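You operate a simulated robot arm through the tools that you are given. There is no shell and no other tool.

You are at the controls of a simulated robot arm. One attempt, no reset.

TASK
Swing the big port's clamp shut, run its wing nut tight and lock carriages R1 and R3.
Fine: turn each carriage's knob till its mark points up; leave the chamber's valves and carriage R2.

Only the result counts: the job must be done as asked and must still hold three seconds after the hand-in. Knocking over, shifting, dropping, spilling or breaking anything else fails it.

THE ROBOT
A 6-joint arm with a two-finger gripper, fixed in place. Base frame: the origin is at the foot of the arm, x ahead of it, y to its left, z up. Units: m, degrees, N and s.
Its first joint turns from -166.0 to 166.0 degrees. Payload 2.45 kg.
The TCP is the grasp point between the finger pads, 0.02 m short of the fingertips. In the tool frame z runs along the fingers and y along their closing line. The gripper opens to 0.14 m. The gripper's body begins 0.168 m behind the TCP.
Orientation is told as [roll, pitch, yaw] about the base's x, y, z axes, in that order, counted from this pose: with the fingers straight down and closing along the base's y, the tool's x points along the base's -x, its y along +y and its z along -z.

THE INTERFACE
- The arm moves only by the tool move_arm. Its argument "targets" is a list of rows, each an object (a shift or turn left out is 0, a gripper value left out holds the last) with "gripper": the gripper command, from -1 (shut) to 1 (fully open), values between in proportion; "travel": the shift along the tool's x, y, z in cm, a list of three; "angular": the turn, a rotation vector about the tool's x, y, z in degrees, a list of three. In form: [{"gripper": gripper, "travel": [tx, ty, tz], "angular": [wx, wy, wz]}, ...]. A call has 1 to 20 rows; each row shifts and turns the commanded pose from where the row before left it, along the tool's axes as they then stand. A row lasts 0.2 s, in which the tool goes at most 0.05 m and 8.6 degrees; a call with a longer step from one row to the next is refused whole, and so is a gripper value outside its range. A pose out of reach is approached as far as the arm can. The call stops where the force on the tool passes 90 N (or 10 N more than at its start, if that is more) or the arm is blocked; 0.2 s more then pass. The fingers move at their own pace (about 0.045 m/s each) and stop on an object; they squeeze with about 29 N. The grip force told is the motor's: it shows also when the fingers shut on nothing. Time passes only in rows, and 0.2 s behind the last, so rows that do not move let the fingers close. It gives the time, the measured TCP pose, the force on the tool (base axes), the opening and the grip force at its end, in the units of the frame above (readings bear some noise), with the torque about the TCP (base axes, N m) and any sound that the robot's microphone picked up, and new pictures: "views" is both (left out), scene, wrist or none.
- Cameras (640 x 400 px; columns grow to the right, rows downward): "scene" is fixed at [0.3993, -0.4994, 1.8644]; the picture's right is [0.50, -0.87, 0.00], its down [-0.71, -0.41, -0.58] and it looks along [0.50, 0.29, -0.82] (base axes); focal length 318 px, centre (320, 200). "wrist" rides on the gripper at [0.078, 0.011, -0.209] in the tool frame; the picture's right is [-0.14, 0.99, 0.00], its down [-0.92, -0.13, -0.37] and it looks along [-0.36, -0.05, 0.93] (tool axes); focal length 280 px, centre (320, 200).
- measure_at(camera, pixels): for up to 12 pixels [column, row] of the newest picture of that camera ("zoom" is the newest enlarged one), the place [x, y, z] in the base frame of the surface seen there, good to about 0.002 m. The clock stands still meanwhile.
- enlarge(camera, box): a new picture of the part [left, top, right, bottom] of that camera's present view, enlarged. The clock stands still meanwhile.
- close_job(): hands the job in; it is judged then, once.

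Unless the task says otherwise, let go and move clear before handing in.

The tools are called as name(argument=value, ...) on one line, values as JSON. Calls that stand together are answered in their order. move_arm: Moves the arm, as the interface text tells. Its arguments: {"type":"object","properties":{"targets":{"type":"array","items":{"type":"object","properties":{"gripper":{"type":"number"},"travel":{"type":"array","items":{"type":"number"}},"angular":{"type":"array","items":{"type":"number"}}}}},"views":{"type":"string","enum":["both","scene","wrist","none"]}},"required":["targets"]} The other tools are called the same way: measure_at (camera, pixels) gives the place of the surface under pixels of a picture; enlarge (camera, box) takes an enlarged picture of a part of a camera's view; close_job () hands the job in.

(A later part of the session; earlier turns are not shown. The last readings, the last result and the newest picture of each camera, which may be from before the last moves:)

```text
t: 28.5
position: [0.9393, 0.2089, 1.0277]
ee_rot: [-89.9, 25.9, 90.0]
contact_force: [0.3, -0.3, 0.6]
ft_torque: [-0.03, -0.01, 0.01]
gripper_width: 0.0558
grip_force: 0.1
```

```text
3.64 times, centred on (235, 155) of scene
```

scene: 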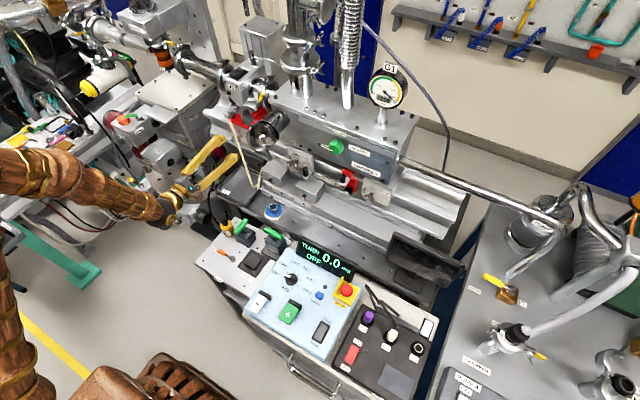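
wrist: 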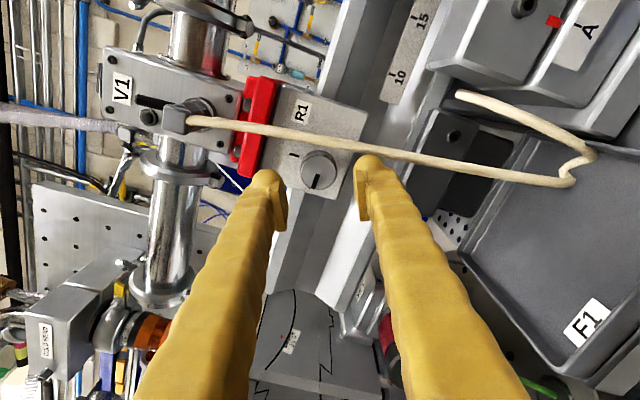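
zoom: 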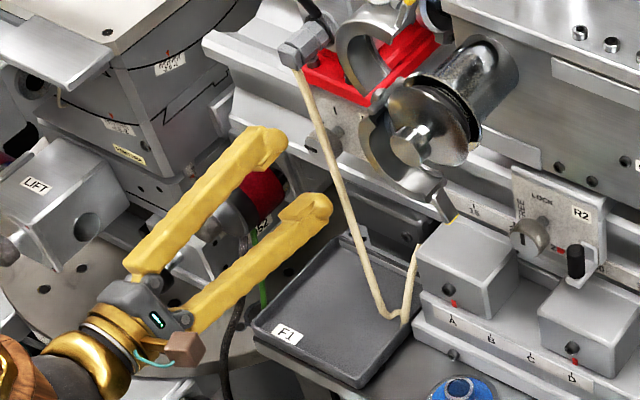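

The fingers straddle the knob with a few mm to spare from the rope. I'll narrow the opening to 46 mm and slide in to x≈0.992.

move_arm(targets=[{"gripper": -0.34}, {"gripper": -0.34, "travel": [0, 0, 1.7]}, {"travel": [0, 0, 1.8]}, {"travel": [0, 0, 1.8]}])

enlarge(camera="wrist", box=[240, 80, 400, 200])

```text
t: 29.5
position: [0.9916, 0.2073, 1.0269]
ee_rot: [-89.9, 25.9, 90.1]
contact_force: [0.3, -0.1, 0.2]
ft_torque: [0.02, 0.03, -0.01]
gripper_width: 0.0462
grip_force: 0.0
```

scene: 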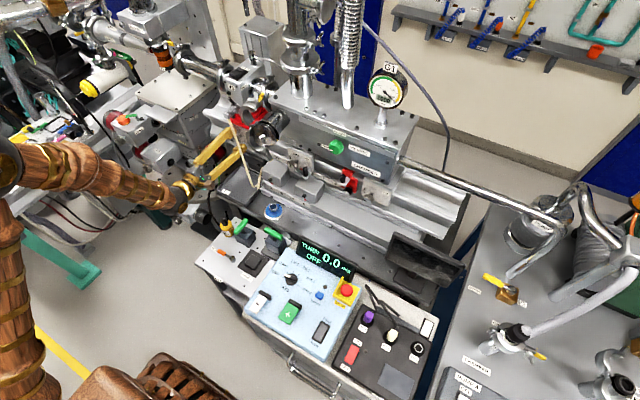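
wrist: 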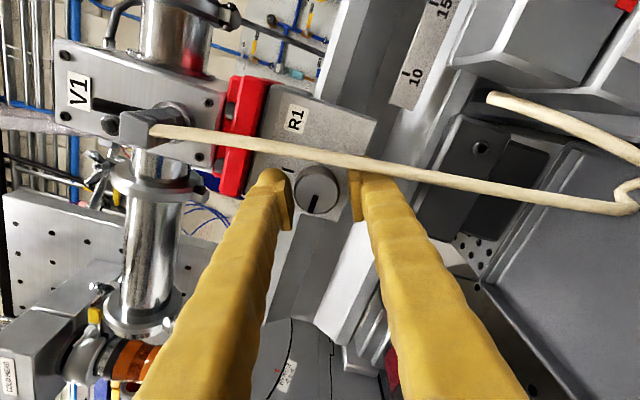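

```text
3.33 times, centred on (320, 140) of wrist
```

zoom: 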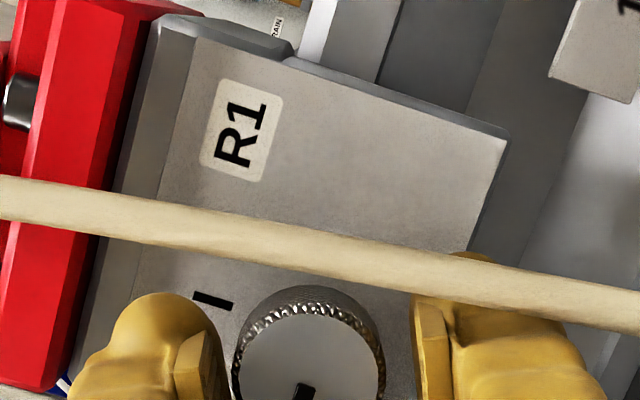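

The knob sits between the pads without contact. I'll close on it and turn +46° about the knob axis.

move_arm(targets=[{"gripper": -1}, {"gripper": -1}, {"gripper": -1}], views="none")

move_arm(targets=[{"travel": [0.0054, -0.08, 0], "angular": [0, 0, 7.67]}, {"travel": [0.0054, -0.08, 0], "angular": [0, 0, 7.67]}, {"travel": [0.0054, -0.08, 0], "angular": [0, 0, 7.67]}])

enlarge(camera="wrist", box=[240, 80, 400, 200])

```text
t: 30.3
position: [0.9938, 0.2081, 1.0295]
ee_rot: [-90.2, 25.8, 90.0]
contact_force: [7.6, 11.2, 19.0]
ft_torque: [-0.1, -0.15, 0.17]
gripper_width: 0.0341
grip_force: 45.2
```

```text
t: 31.1
position: [0.9926, 0.2089, 1.0304]
ee_rot: [-90.1, 2.8, 90.1]
contact_force: [12.2, 14.9, 19.9]
ft_torque: [-0.06, -0.19, 0.34]
gripper_width: 0.0342
grip_force: 45.0
```

scene: 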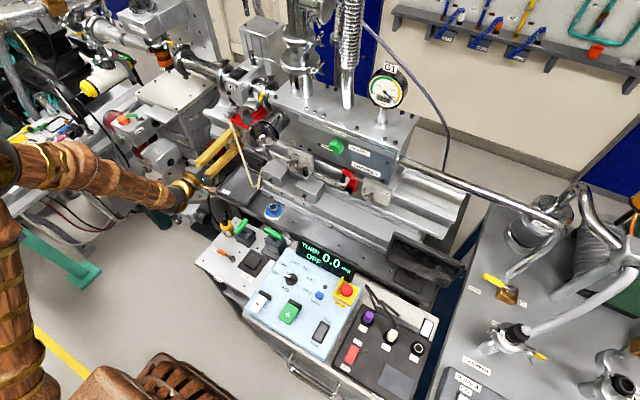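
wrist: 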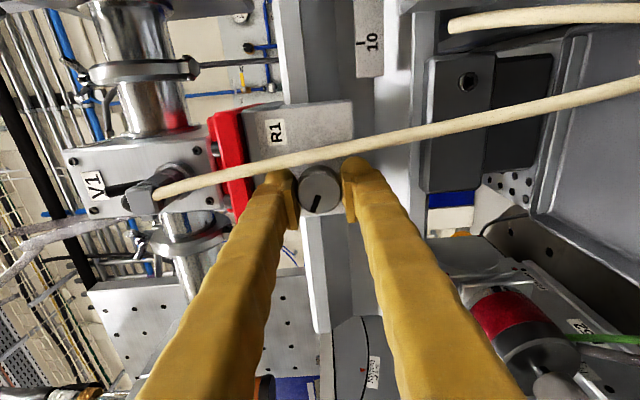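

```text
3.33 times, centred on (320, 140) of wrist
```

zoom: 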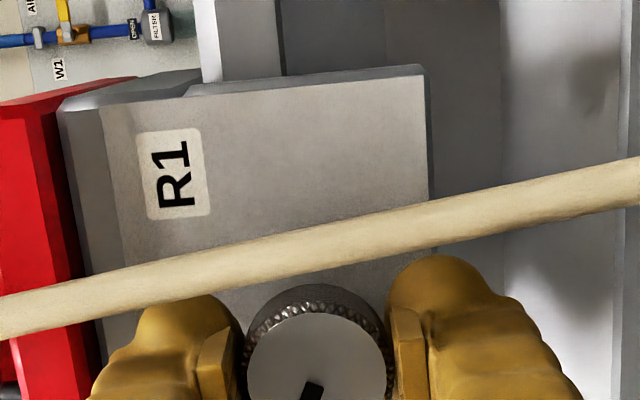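

The knob turns with the grip (mark follows the fingers), width 34 mm. I'll continue the stroke, easing the small sideways load.

move_arm(targets=[{"travel": [-0.03, -0.16, 0], "angular": [0, 0, 7.67]}, {"travel": [-0.03, -0.14, 0], "angular": [0, 0, 7.67]}, {"travel": [0.0, -0.08, 0], "angular": [0, 0, 7.67]}], views="wrist")

enlarge(camera="wrist", box=[240, 100, 400, 220])

```text
t: 31.9
position: [0.9924, 0.2084, 1.0317]
ee_rot: [-89.8, -20.1, 89.9]
contact_force: [4.1, 6.4, -0.6]
ft_torque: [0.04, -0.01, 0.09]
gripper_width: 0.0344
grip_force: 45.3
```

wrist: 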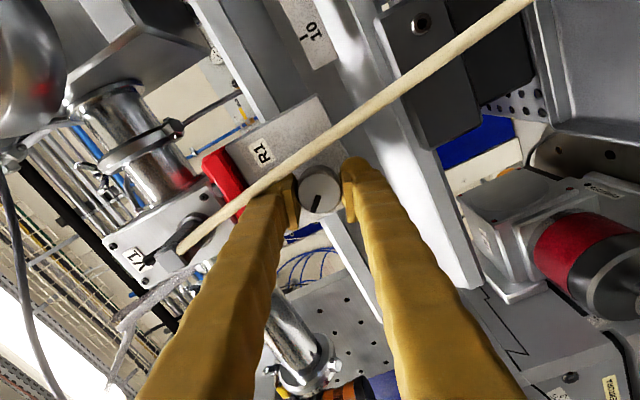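

```text
3.33 times, centred on (320, 160) of wrist
```

zoom: 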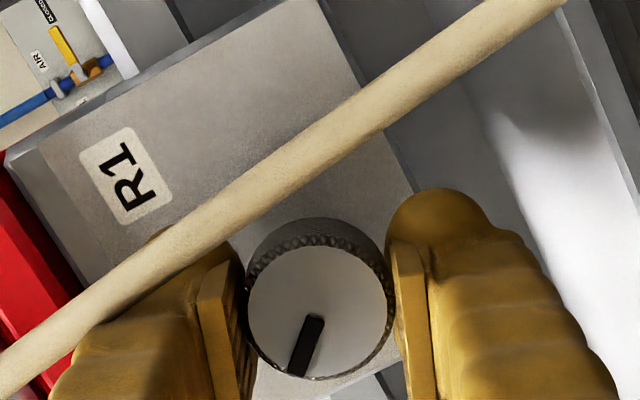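

Rotated 46° so far. Release slightly, return the grip, and take a second stroke.

move_arm(targets=[{"gripper": -0.36}, {"gripper": -0.36}, {"travel": [0.0054, 0.08, 0], "angular": [0, 0, -7.67]}, {"travel": [0.0054, 0.08, 0], "angular": [0, 0, -7.67]}, {"travel": [0.0054, 0.08, 0], "angular": [0, 0, -7.67]}, {"travel": [0.0054, 0.08, 0], "angular": [0, 0, -7.67]}, {"travel": [0.0054, 0.08, 0], "angular": [0, 0, -7.67]}, {"travel": [0.0054, 0.08, 0], "angular": [0, 0, -7.67]}], views="wrist")

enlarge(camera="wrist", box=[240, 100, 400, 220])

```text
t: 33.7
position: [0.9921, 0.208, 1.0288]
ee_rot: [-89.9, 26.0, 90.0]
contact_force: [-0.6, -0.9, 0.4]
ft_torque: [0.0, 0.03, 0.01]
gripper_width: 0.045
grip_force: 0.0
```

wrist: 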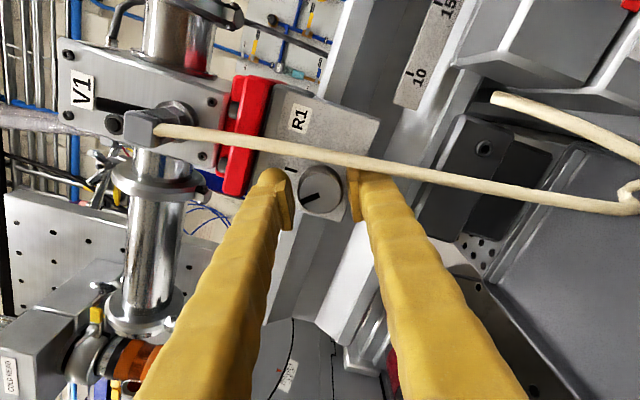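

```text
3.33 times, centred on (320, 160) of wrist
```

zoom: 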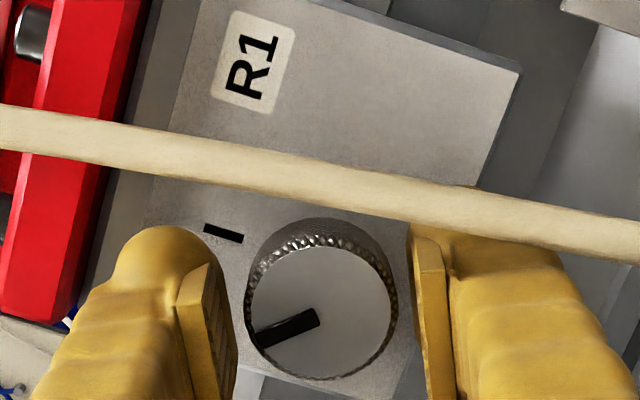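

The mark moved halfway; another ~46° remains. Gripping and turning again.

move_arm(targets=[{"gripper": -1}, {"gripper": -1}, {"gripper": -1}, {"travel": [0.0054, -0.08, 0], "angular": [0, 0, 7.67]}, {"travel": [0.0054, -0.08, 0], "angular": [0, 0, 7.67]}, {"travel": [0.0054, -0.08, 0], "angular": [0, 0, 7.67]}, {"travel": [0.0054, -0.08, 0], "angular": [0, 0, 7.67]}, {"travel": [0.0054, -0.08, 0], "angular": [0, 0, 7.67]}, {"travel": [0.0054, -0.08, 0], "angular": [0, 0, 7.67]}], views="wrist")

enlarge(camera="wrist", box=[240, 100, 400, 220])

```text
t: 35.7
position: [0.9931, 0.2096, 1.0323]
ee_rot: [-89.8, -20.2, 89.9]
contact_force: [3.0, -4.1, -37.3]
ft_torque: [-0.28, 0.41, -0.05]
gripper_width: 0.0347
grip_force: 44.8
```

wrist: 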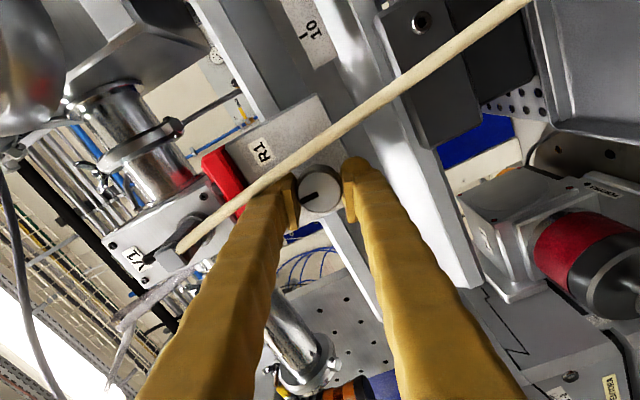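

```text
3.33 times, centred on (320, 160) of wrist
```

zoom: 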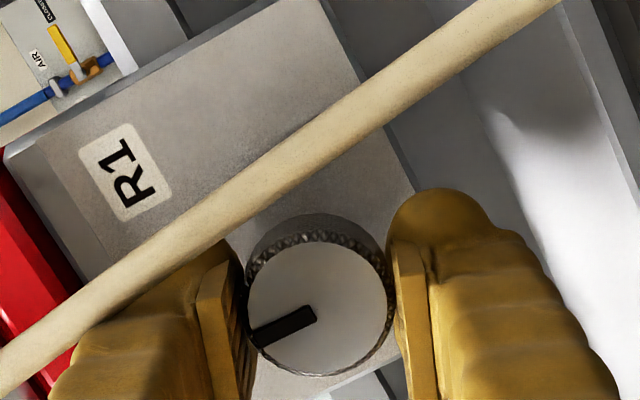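

The mark is now about straight up (left-down 25° in this rolled view matches vertical). I'll unload the small sideways force, release and check against the tick.

move_arm(targets=[{"travel": [0.09, 0.24, 0]}, {"gripper": -0.36}, {"gripper": -0.36}], views="wrist")

enlarge(camera="wrist", box=[240, 100, 400, 220])

```text
t: 36.5
position: [0.9931, 0.2089, 1.0337]
ee_rot: [-90.0, -20.0, 90.0]
contact_force: [0.2, -0.3, -0.5]
ft_torque: [0.02, -0.01, 0.02]
gripper_width: 0.0448
grip_force: 0.1
```

wrist: 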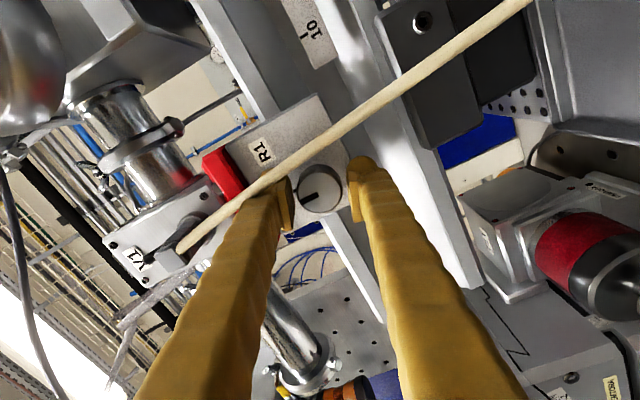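

```text
3.33 times, centred on (320, 160) of wrist
```

zoom: 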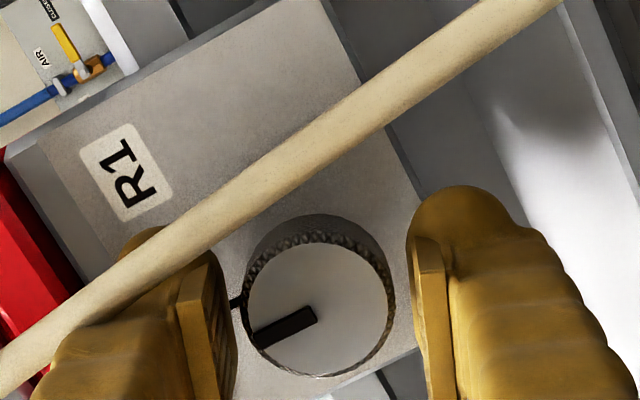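

Released. I'll rotate the open fingers back to vertical (away from the rope), withdraw, and view R1.

move_arm(targets=[{"travel": [0.004, 0.07, 0], "angular": [0, 0, -6.67]}, {"travel": [0.004, 0.07, 0], "angular": [0, 0, -6.67]}, {"travel": [0.004, 0.07, 0], "angular": [0, 0, -6.67]}, {"travel": [0, 0, -3]}, {"travel": [0, 0, -4]}, {"travel": [0, 0, -4]}, {"travel": [0, 0, -4]}, {"travel": [0, 0, -4]}])

enlarge(camera="wrist", box=[250, 80, 410, 200])

```text
t: 38.3
position: [0.8033, 0.2068, 1.0313]
ee_rot: [-90.0, 0.0, 90.0]
contact_force: [0.6, -0.3, 0.4]
ft_torque: [0.01, -0.02, 0.01]
gripper_width: 0.0449
grip_force: 0.1
```

scene: 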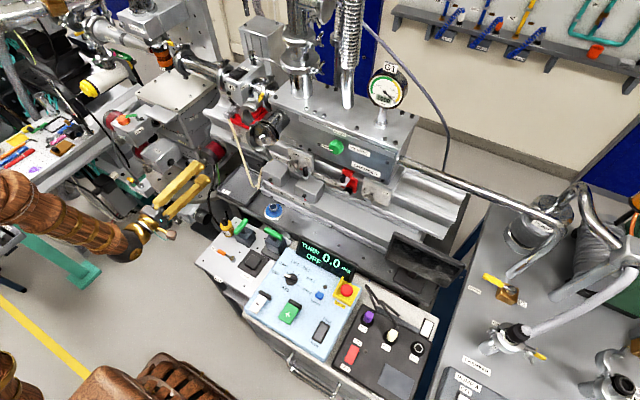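
wrist: 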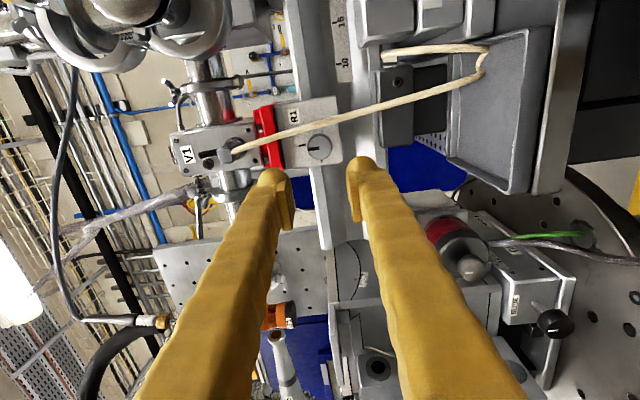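

```text
3.33 times, centred on (330, 140) of wrist
```

zoom: 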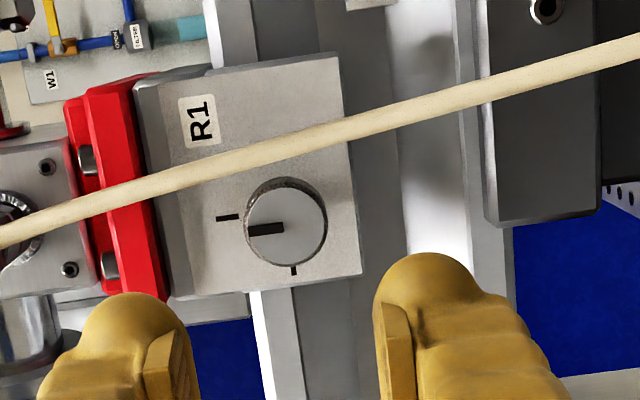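

R1's mark now points up, parallel to its LOCK tick, and the rope is undisturbed. Next the clamp: keeping this roll I'll rise to z≈1.28 and then edge toward y≈0.1 to view it.

move_arm(targets=[{"gripper": -1, "travel": [0, -4, 0]}, {"travel": [0, -4, 0]}, {"travel": [0, -4, 0]}, {"travel": [0, -4, 0]}, {"travel": [0, -4, 0]}, {"travel": [0, -4, 0]}], views="none")

move_arm(targets=[{"travel": [3, 0, 0]}, {"travel": [3, 0, 0]}])

```text
t: 39.7
position: [0.8, 0.2059, 1.2705]
ee_rot: [-89.9, -0.1, 90.0]
contact_force: [0.1, 0.7, -0.1]
ft_torque: [0.01, -0.01, -0.01]
gripper_width: 0.0
grip_force: 28.6
```

```text
t: 40.3
position: [0.7999, 0.1453, 1.27]
ee_rot: [-90.0, -0.1, 90.0]
contact_force: [-0.8, 0.2, -0.7]
ft_torque: [0.02, -0.03, 0.0]
gripper_width: 0.0001
grip_force: 29.2
```

scene: 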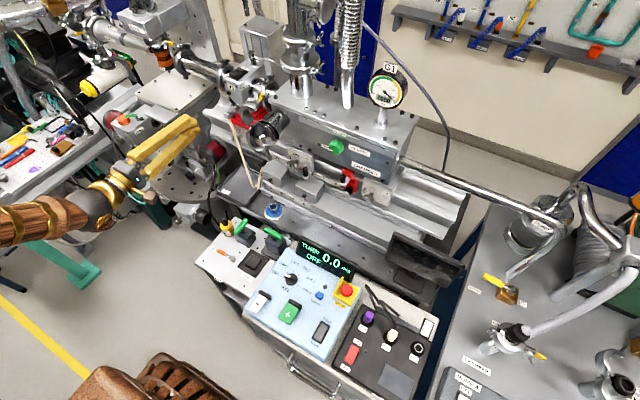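
wrist: 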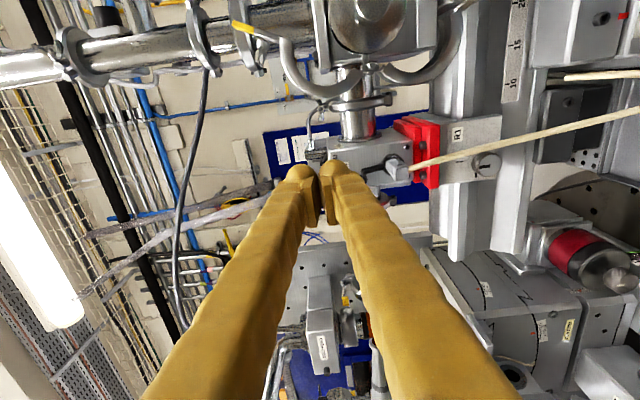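

The roll allows approaching the middle. The upper jaw is at (310,70), wing nut at (245,28). I'll enlarge and measure.

enlarge(camera="wrist", box=[210, 0, 450, 140])

move_arm(targets=[{"travel": [2.5, 0, 0]}, {"travel": [2.5, 0, 0]}])

```text
2.67 times, centred on (330, 70) of wrist
```

zoom: 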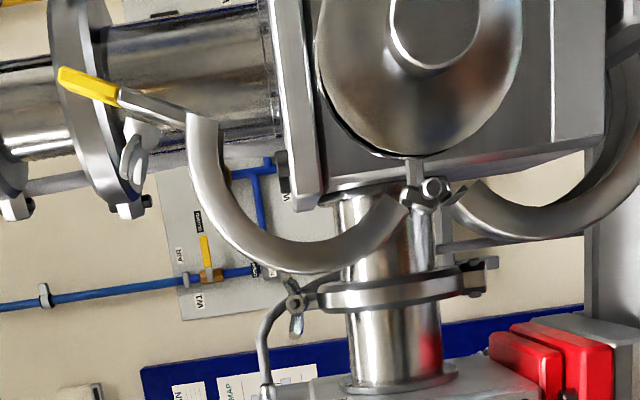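

```text
t: 40.9
position: [0.7996, 0.0961, 1.2702]
ee_rot: [-90.0, 0.0, 90.0]
contact_force: [-0.4, -0.4, -0.3]
ft_torque: [0.0, 0.0, 0.03]
gripper_width: 0.0003
grip_force: 28.6
```

scene: 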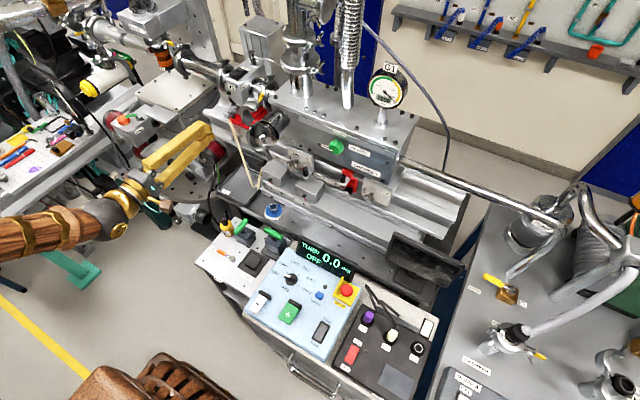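
wrist: 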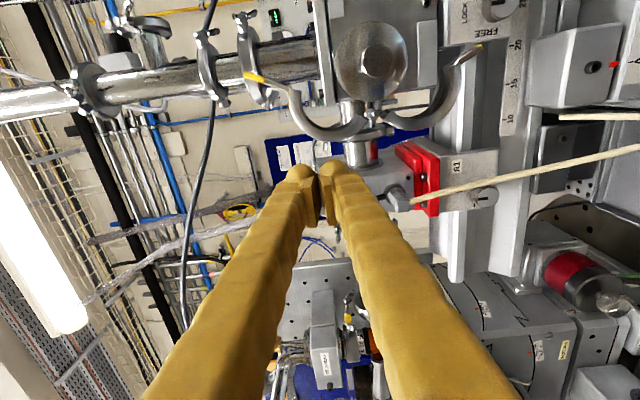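

At y=0.096 the whole clamp is visible: flange (372,60), hinge (372,117), upper jaw (305,115), lower jaw (435,115). Enlarging and measuring.

enlarge(camera="wrist", box=[230, 0, 500, 160])

measure_at(camera="wrist", pixels=[[372, 60], [338, 55], [408, 60], [372, 118], [350, 127], [325, 138], [300, 115], [292, 88], [262, 77], [448, 100], [430, 127], [478, 47]])

```text
2.37 times, centred on (365, 80) of wrist
```

zoom: 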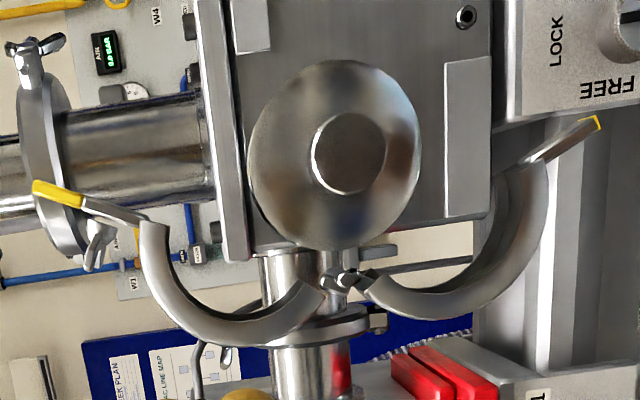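

```text
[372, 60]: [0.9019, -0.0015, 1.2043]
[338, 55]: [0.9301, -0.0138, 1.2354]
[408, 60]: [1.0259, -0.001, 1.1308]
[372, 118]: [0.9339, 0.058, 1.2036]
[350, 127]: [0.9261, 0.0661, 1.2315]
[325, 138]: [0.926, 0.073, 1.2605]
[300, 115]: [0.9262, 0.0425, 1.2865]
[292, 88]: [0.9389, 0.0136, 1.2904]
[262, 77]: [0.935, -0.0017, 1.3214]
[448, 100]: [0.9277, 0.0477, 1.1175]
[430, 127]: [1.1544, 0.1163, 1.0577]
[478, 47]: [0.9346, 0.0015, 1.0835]
```

The symmetry puts the hinge near (y 0.056, z 1.203). I'll measure the upper jaw's rim, lug and wing nut more finely in the zoom.

measure_at(camera="zoom", pixels=[[146, 240], [160, 285], [185, 318], [220, 337], [255, 338], [290, 325], [172, 245], [195, 290], [235, 312], [285, 300], [348, 153], [345, 280]])

measure_at(camera="zoom", pixels=[[150, 222], [125, 213], [95, 205], [60, 193], [100, 240], [88, 260], [500, 290], [545, 200], [520, 170], [560, 145], [598, 122], [440, 315]])

enlarge(camera="wrist", box=[230, 50, 330, 130])

```text
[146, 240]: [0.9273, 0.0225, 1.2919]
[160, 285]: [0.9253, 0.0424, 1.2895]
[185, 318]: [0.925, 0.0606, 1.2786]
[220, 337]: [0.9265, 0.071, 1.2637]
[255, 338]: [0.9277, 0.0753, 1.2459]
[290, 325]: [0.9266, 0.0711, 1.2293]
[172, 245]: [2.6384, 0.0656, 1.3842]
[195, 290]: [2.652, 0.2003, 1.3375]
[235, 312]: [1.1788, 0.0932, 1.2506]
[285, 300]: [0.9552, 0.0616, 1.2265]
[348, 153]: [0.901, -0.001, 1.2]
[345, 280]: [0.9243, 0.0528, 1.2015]
```

```text
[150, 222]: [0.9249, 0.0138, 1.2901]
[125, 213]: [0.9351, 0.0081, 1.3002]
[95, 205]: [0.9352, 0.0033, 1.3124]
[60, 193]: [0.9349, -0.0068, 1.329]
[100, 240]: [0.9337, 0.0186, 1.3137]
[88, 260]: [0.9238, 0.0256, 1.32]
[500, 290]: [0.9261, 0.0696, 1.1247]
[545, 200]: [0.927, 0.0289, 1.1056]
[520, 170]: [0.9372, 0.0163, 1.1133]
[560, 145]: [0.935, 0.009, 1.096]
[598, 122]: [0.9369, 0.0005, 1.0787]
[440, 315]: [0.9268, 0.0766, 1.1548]
```

```text
5.00 times, centred on (280, 90) of wrist
```

zoom: 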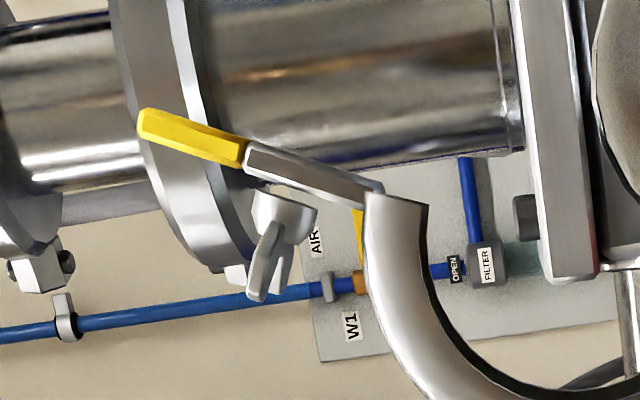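

The upper jaw pivots about (0.0545,1.2025) and must swing about 53°. I'll first test in free air that the arm can reach the end position (y≈−0.005) at this roll.

move_arm(targets=[{"travel": [2, -3, 0]}, {"travel": [2.5, -3, 0]}, {"travel": [2.5, 0, 0]}], views="none")

move_arm(targets=[{"travel": [1.5, 0, 0]}, {"travel": [1.5, 0, 0]}])

```text
t: 41.7
position: [0.7963, 0.0615, 1.3374]
ee_rot: [-89.7, -0.1, 88.6]
contact_force: [-0.8, -0.4, -0.3]
ft_torque: [0.01, 0.0, -0.02]
gripper_width: 0.0
grip_force: 29.3
out of reach, approached as far as the arm can: row 1, 2, 3
```

```text
t: 42.3
position: [0.796, 0.0608, 1.3362]
ee_rot: [-89.7, -0.1, 88.7]
contact_force: [-0.3, -1.5, 0.6]
ft_torque: [0.03, 0.0, 0.01]
gripper_width: 0.0
grip_force: 29.1
out of reach, approached as far as the arm can: row 1, 2
```

scene: 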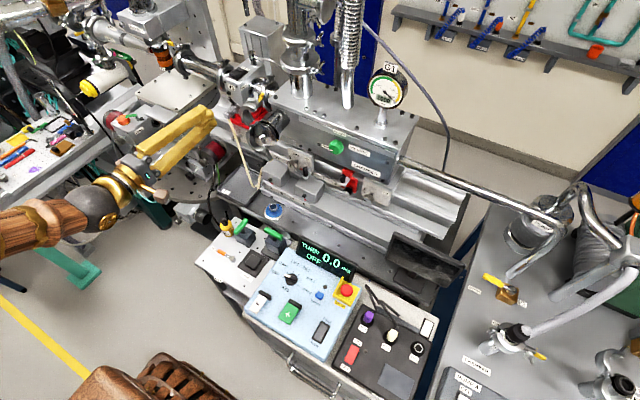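
wrist: 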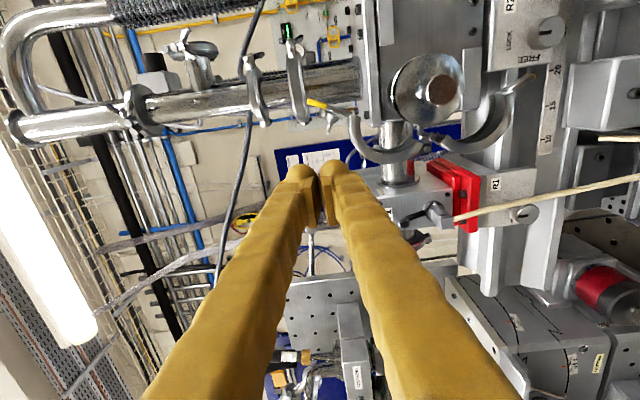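

The level tool stops at y≈0.06, so I'll yaw it 12° to the right to shift the wrist outward, go to (0.826,0.09,1.296), and roll −48° so a flat finger side faces the jaw.

move_arm(targets=[{"angular": [0, 6, 0]}, {"angular": [0, 7, 0]}, {"travel": [-1.78, 2.0, 1.16]}, {"travel": [-1.78, 2.0, 1.16]}], views="none")

move_arm(targets=[{"angular": [0, 0, -8]}, {"angular": [0, 0, -8]}, {"angular": [0, 0, -8]}, {"angular": [0, 0, -8]}, {"angular": [0, 0, -8]}, {"angular": [0, 0, -8]}])

```text
t: 43.3
position: [0.828, 0.0906, 1.2971]
ee_rot: [-90.0, -0.1, 76.9]
contact_force: [1.0, 0.4, 0.2]
ft_torque: [0.03, 0.01, -0.01]
gripper_width: 0.0
grip_force: 28.8
```

```text
t: 44.7
position: [0.826, 0.0904, 1.2968]
ee_rot: [-89.9, 48.0, 77.1]
contact_force: [-0.8, 0.4, 0.1]
ft_torque: [0.01, 0.01, 0.04]
gripper_width: 0.0
grip_force: 28.8
```

scene: 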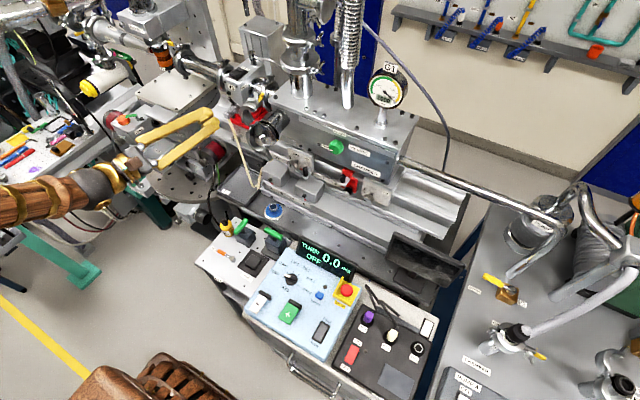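
wrist: 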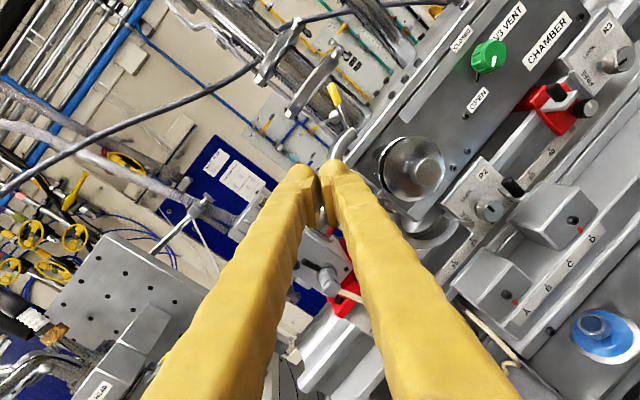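

Rolled as wanted. I'll advance to x≈0.935 with the closed fingers about 12 mm outside the upper jaw's rim.

move_arm(targets=[{"travel": [-0.53, -0.58, 3.55]}, {"travel": [-0.53, -0.58, 3.55]}, {"travel": [-0.53, -0.58, 3.55]}])

enlarge(camera="wrist", box=[260, 80, 460, 240])

enlarge(camera="scene", box=[200, 70, 310, 170])

```text
t: 45.5
position: [0.9215, 0.0891, 1.2967]
ee_rot: [-89.9, 47.9, 77.0]
contact_force: [-72.4, 2.9, 9.9]
ft_torque: [-0.13, 0.95, -1.61]
gripper_width: 0.0
grip_force: 28.9
stopped in row 3: the force on the tool passed its limit at 160 N (the readings are from after the stop); the commanded pose is now the measured one
```

scene: 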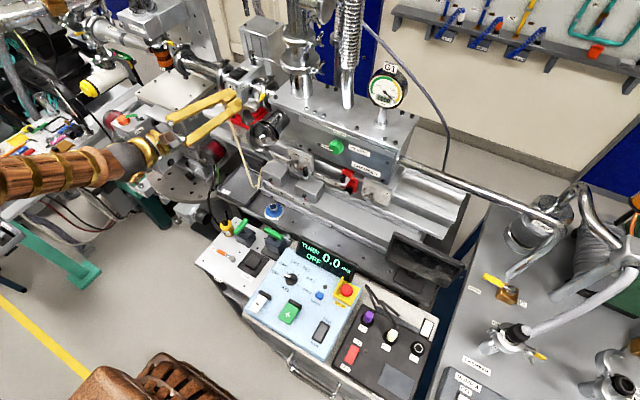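
wrist: 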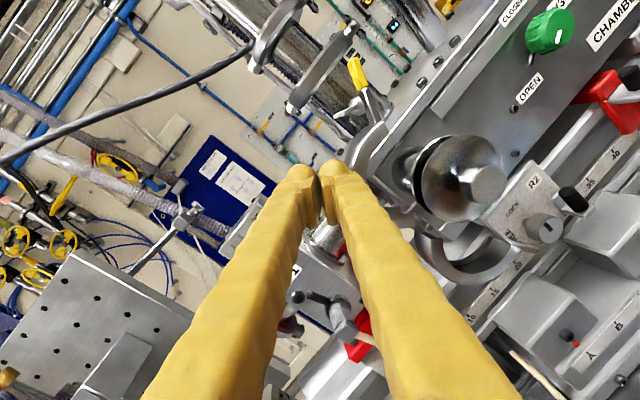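

```text
2.50 times, centred on (360, 160) of wrist
```

zoom: 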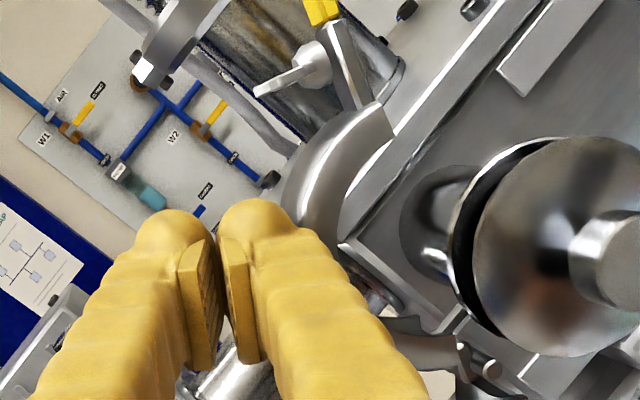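

```text
4.00 times, centred on (255, 120) of scene
```

zoom: 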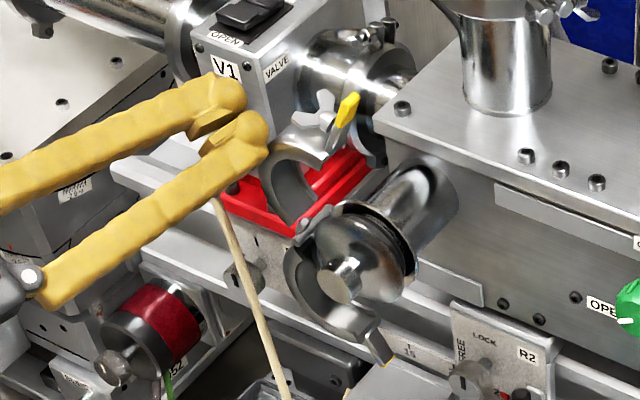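

The fingers ran into the jaw's front rim (force −72 N in x at x=0.92); the jaw hasn't moved. I'll back off 3 cm, shift 1.6 cm further outward, and re-check.

move_arm(targets=[{"travel": [0, 0, -3]}, {"travel": [0, -1.6, 0]}])

enlarge(camera="wrist", box=[260, 80, 460, 240])

enlarge(camera="scene", box=[220, 80, 290, 150])

```text
t: 46.1
position: [0.8974, 0.1088, 1.3039]
ee_rot: [-89.8, 48.0, 77.2]
contact_force: [0.4, -0.3, -0.7]
ft_torque: [0.03, 0.0, 0.04]
gripper_width: 0.0
grip_force: 28.9
```

scene: 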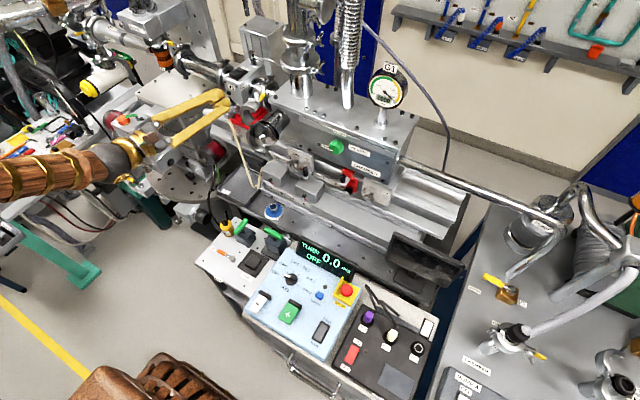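
wrist: 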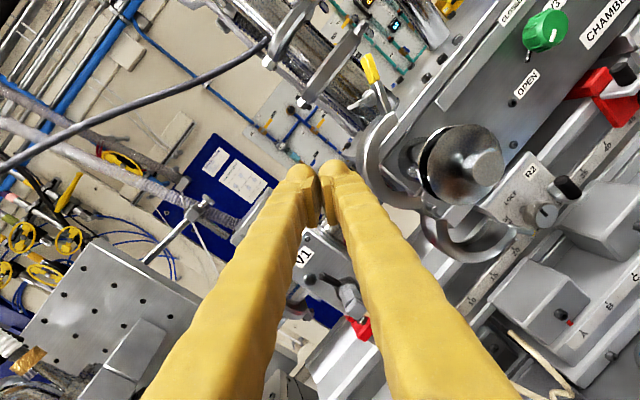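

```text
2.50 times, centred on (360, 160) of wrist
```

zoom: 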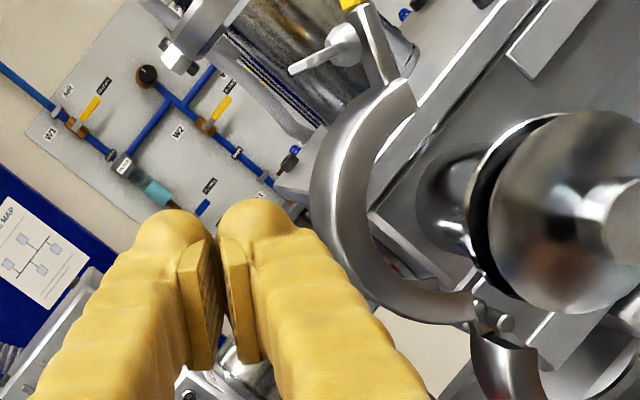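

```text
5.71 times, centred on (255, 115) of scene
```

zoom: 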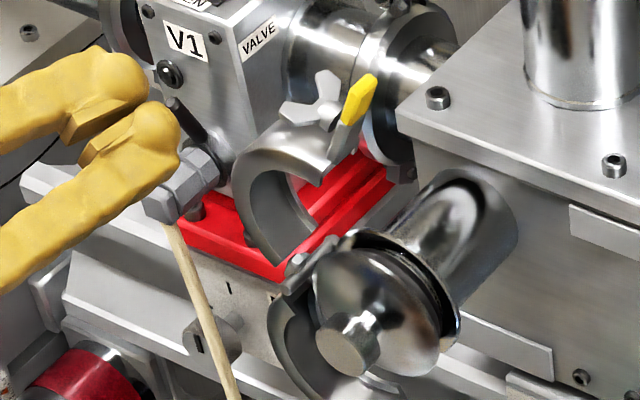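

The upper jaw is unmoved. I'll advance to x≈0.94 beside its outer rim, then nudge in toward it to find contact.

move_arm(targets=[{"travel": [-0.32, -0.35, 2.05]}, {"travel": [-0.32, -0.35, 2.05]}], views="none")

move_arm(targets=[{"travel": [0, 0.4, 0]}, {"travel": [0, 0.4, 0]}])

enlarge(camera="wrist", box=[260, 80, 460, 240])

```text
t: 46.7
position: [0.9387, 0.1077, 1.3043]
ee_rot: [-89.8, 47.9, 77.1]
contact_force: [0.4, 0.2, 0.1]
ft_torque: [-0.02, 0.04, 0.03]
gripper_width: 0.0
grip_force: 28.8
```

```text
t: 47.3
position: [0.937, 0.1022, 1.2982]
ee_rot: [-89.8, 47.9, 77.2]
contact_force: [-0.3, 0.0, 0.6]
ft_torque: [0.06, 0.03, 0.03]
gripper_width: 0.0
grip_force: 29.4
```

scene: 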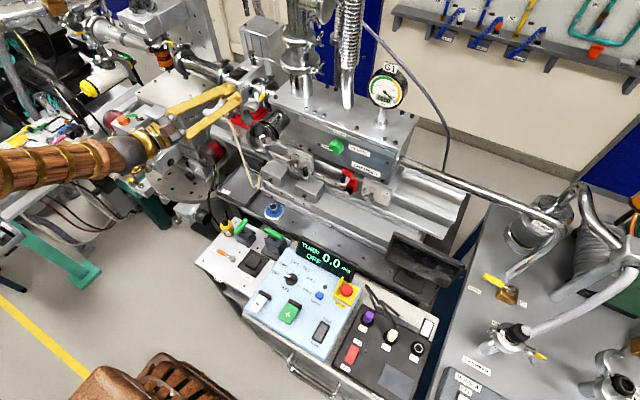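
wrist: 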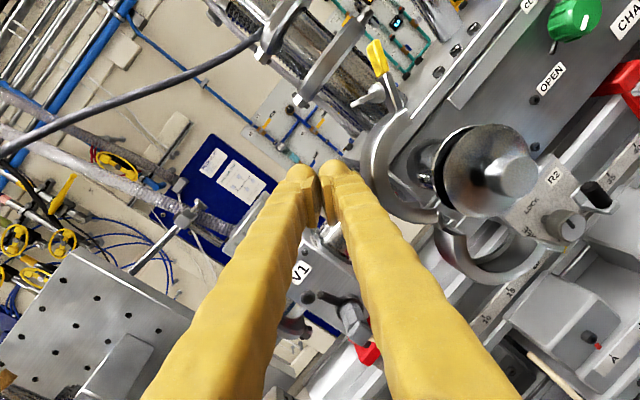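

```text
2.50 times, centred on (360, 160) of wrist
```

zoom: 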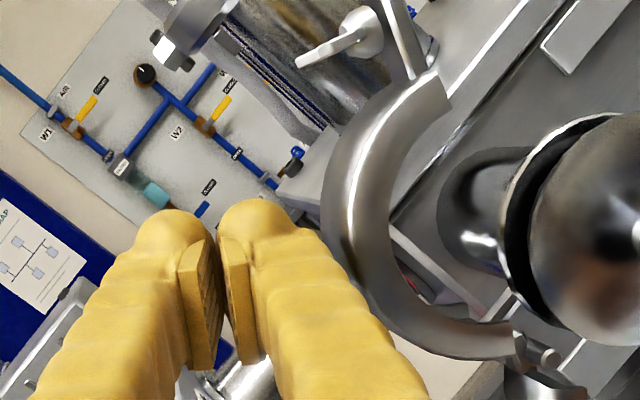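

No contact yet; the gap looks only a few mm. I'll continue nudging in.

move_arm(targets=[{"travel": [0, 0.4, 0]}, {"travel": [0, 0.4, 0]}], views="wrist")

enlarge(camera="wrist", box=[260, 80, 460, 240])

```text
t: 47.9
position: [0.9363, 0.097, 1.2942]
ee_rot: [-89.8, 47.9, 77.1]
contact_force: [-0.6, 0.0, 0.0]
ft_torque: [0.0, 0.01, 0.02]
gripper_width: 0.0
grip_force: 28.9
```

wrist: 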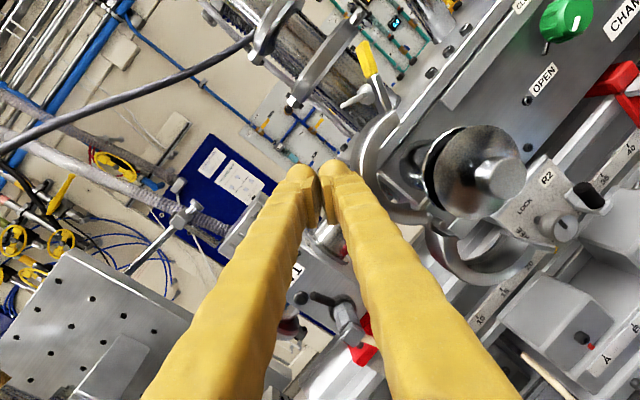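

```text
2.50 times, centred on (360, 160) of wrist
```

zoom: 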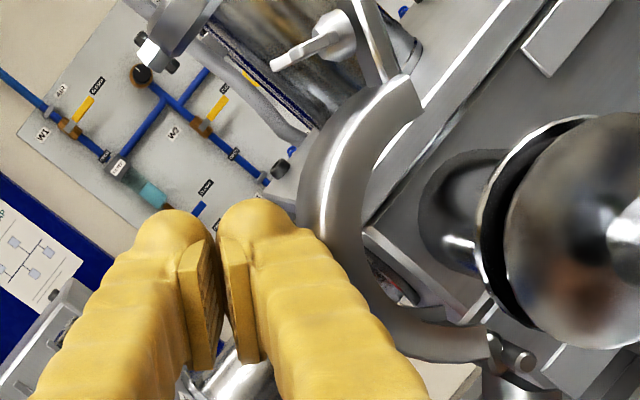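

Still no contact. Two more nudges.

move_arm(targets=[{"travel": [0, 0.4, 0]}, {"travel": [0, 0.4, 0]}], views="wrist")

enlarge(camera="wrist", box=[260, 80, 460, 240])

```text
t: 48.5
position: [0.9345, 0.0909, 1.2879]
ee_rot: [-89.7, 47.9, 77.0]
contact_force: [0.8, 0.4, 1.0]
ft_torque: [-0.01, 0.04, 0.05]
gripper_width: 0.0
grip_force: 29.0
```

wrist: 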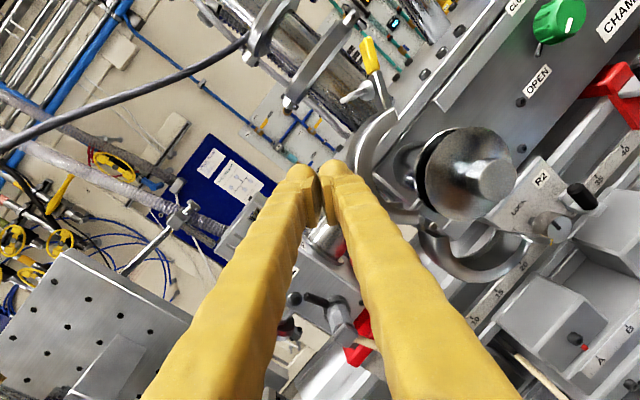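

```text
2.50 times, centred on (360, 160) of wrist
```

zoom: 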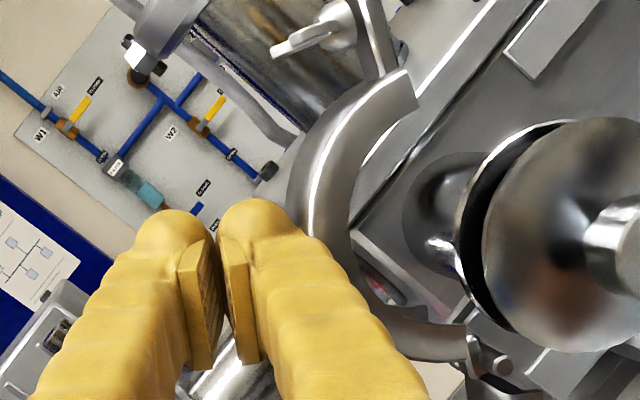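

Barely any force yet. Nudging further.

move_arm(targets=[{"travel": [0, 0.4, 0]}, {"travel": [0, 0.4, 0]}, {"travel": [0, 0.4, 0]}], views="wrist")

enlarge(camera="wrist", box=[260, 80, 460, 240])

```text
t: 49.3
position: [0.9321, 0.0816, 1.2817]
ee_rot: [-89.8, 47.9, 77.0]
contact_force: [1.9, 1.3, 5.2]
ft_torque: [-0.03, -0.09, 0.03]
gripper_width: 0.0001
grip_force: 28.8
```

wrist: 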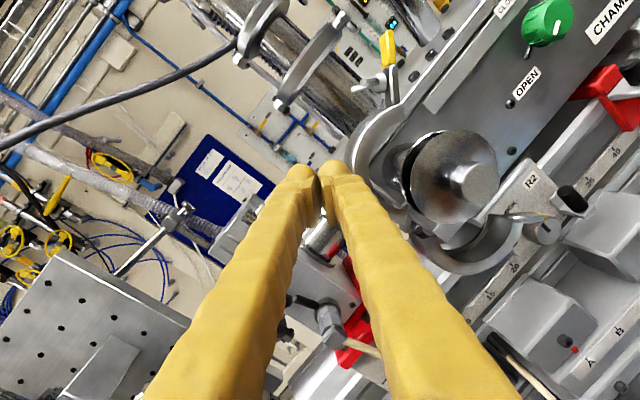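

```text
2.50 times, centred on (360, 160) of wrist
```

zoom: 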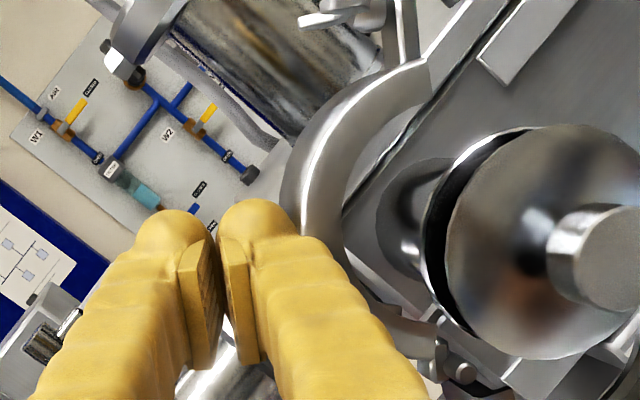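

Contact made: both jaws are moving together (the lower jaw also approaches the flange), so they are coupled. I'll now push along an arc round the hinge, a few degrees per row.

move_arm(targets=[{"travel": [0.724, 0.462, 0.2], "angular": [0, 0, 5.9]}, {"travel": [0.724, 0.462, 0.2], "angular": [0, 0, 5.9]}, {"travel": [0.724, 0.462, 0.2], "angular": [0, 0, 5.9]}])

enlarge(camera="wrist", box=[260, 60, 500, 240])

```text
t: 50.1
position: [0.9327, 0.056, 1.2843]
ee_rot: [-89.7, 30.1, 77.0]
contact_force: [-0.1, -0.6, 0.1]
ft_torque: [-0.01, 0.01, -0.02]
gripper_width: 0.0001
grip_force: 28.8
```

scene: 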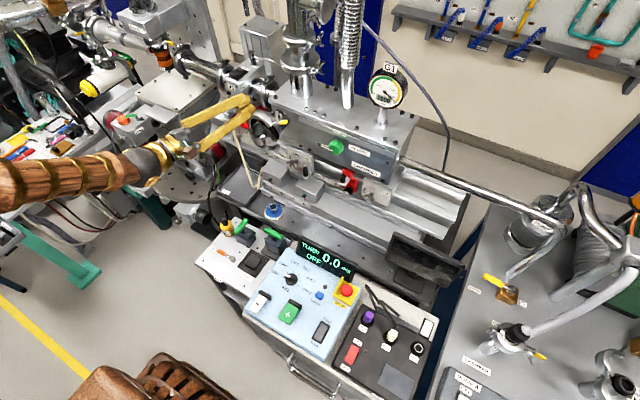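
wrist: 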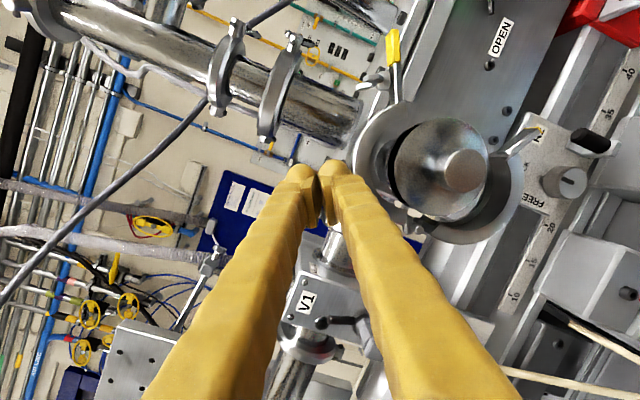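

```text
2.22 times, centred on (380, 150) of wrist
```

zoom: 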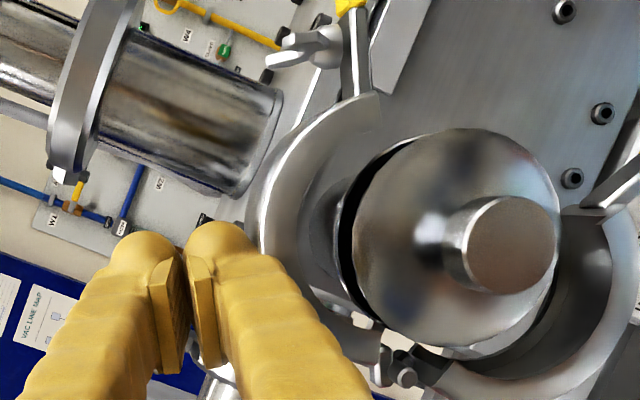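

The jaws are swinging shut nicely and symmetrically. Continuing the arc.

move_arm(targets=[{"travel": [0.724, 0.462, 0.2], "angular": [0, 0, 5.9]}, {"travel": [0.724, 0.462, 0.2], "angular": [0, 0, 5.9]}, {"travel": [0.724, 0.462, 0.2], "angular": [0, 0, 5.9]}])

enlarge(camera="wrist", box=[260, 60, 500, 240])

```text
t: 50.9
position: [0.9323, 0.0291, 1.2811]
ee_rot: [-89.8, 12.5, 77.0]
contact_force: [0.2, 0.0, 1.1]
ft_torque: [0.0, -0.01, 0.02]
gripper_width: 0.0002
grip_force: 29.0
```

scene: 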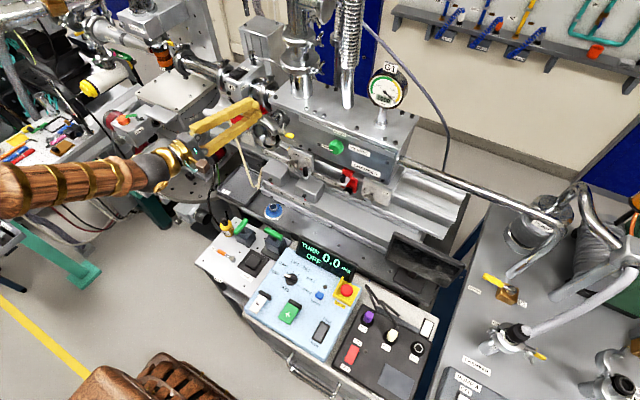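
wrist: 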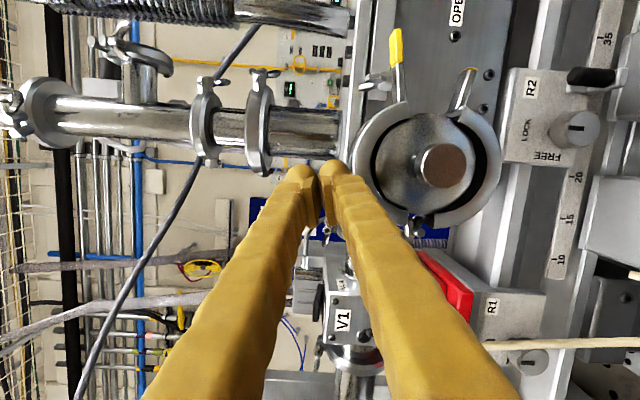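

```text
2.22 times, centred on (380, 150) of wrist
```

zoom: 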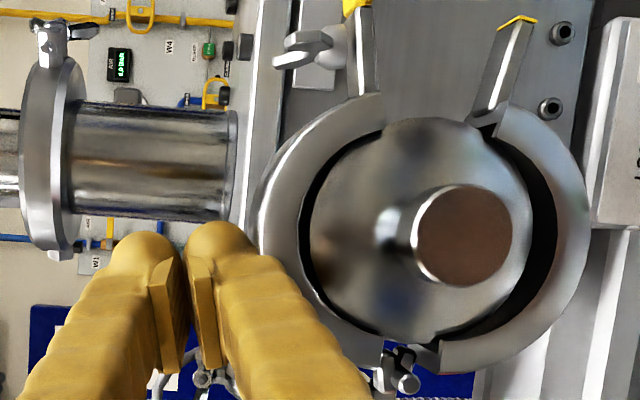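

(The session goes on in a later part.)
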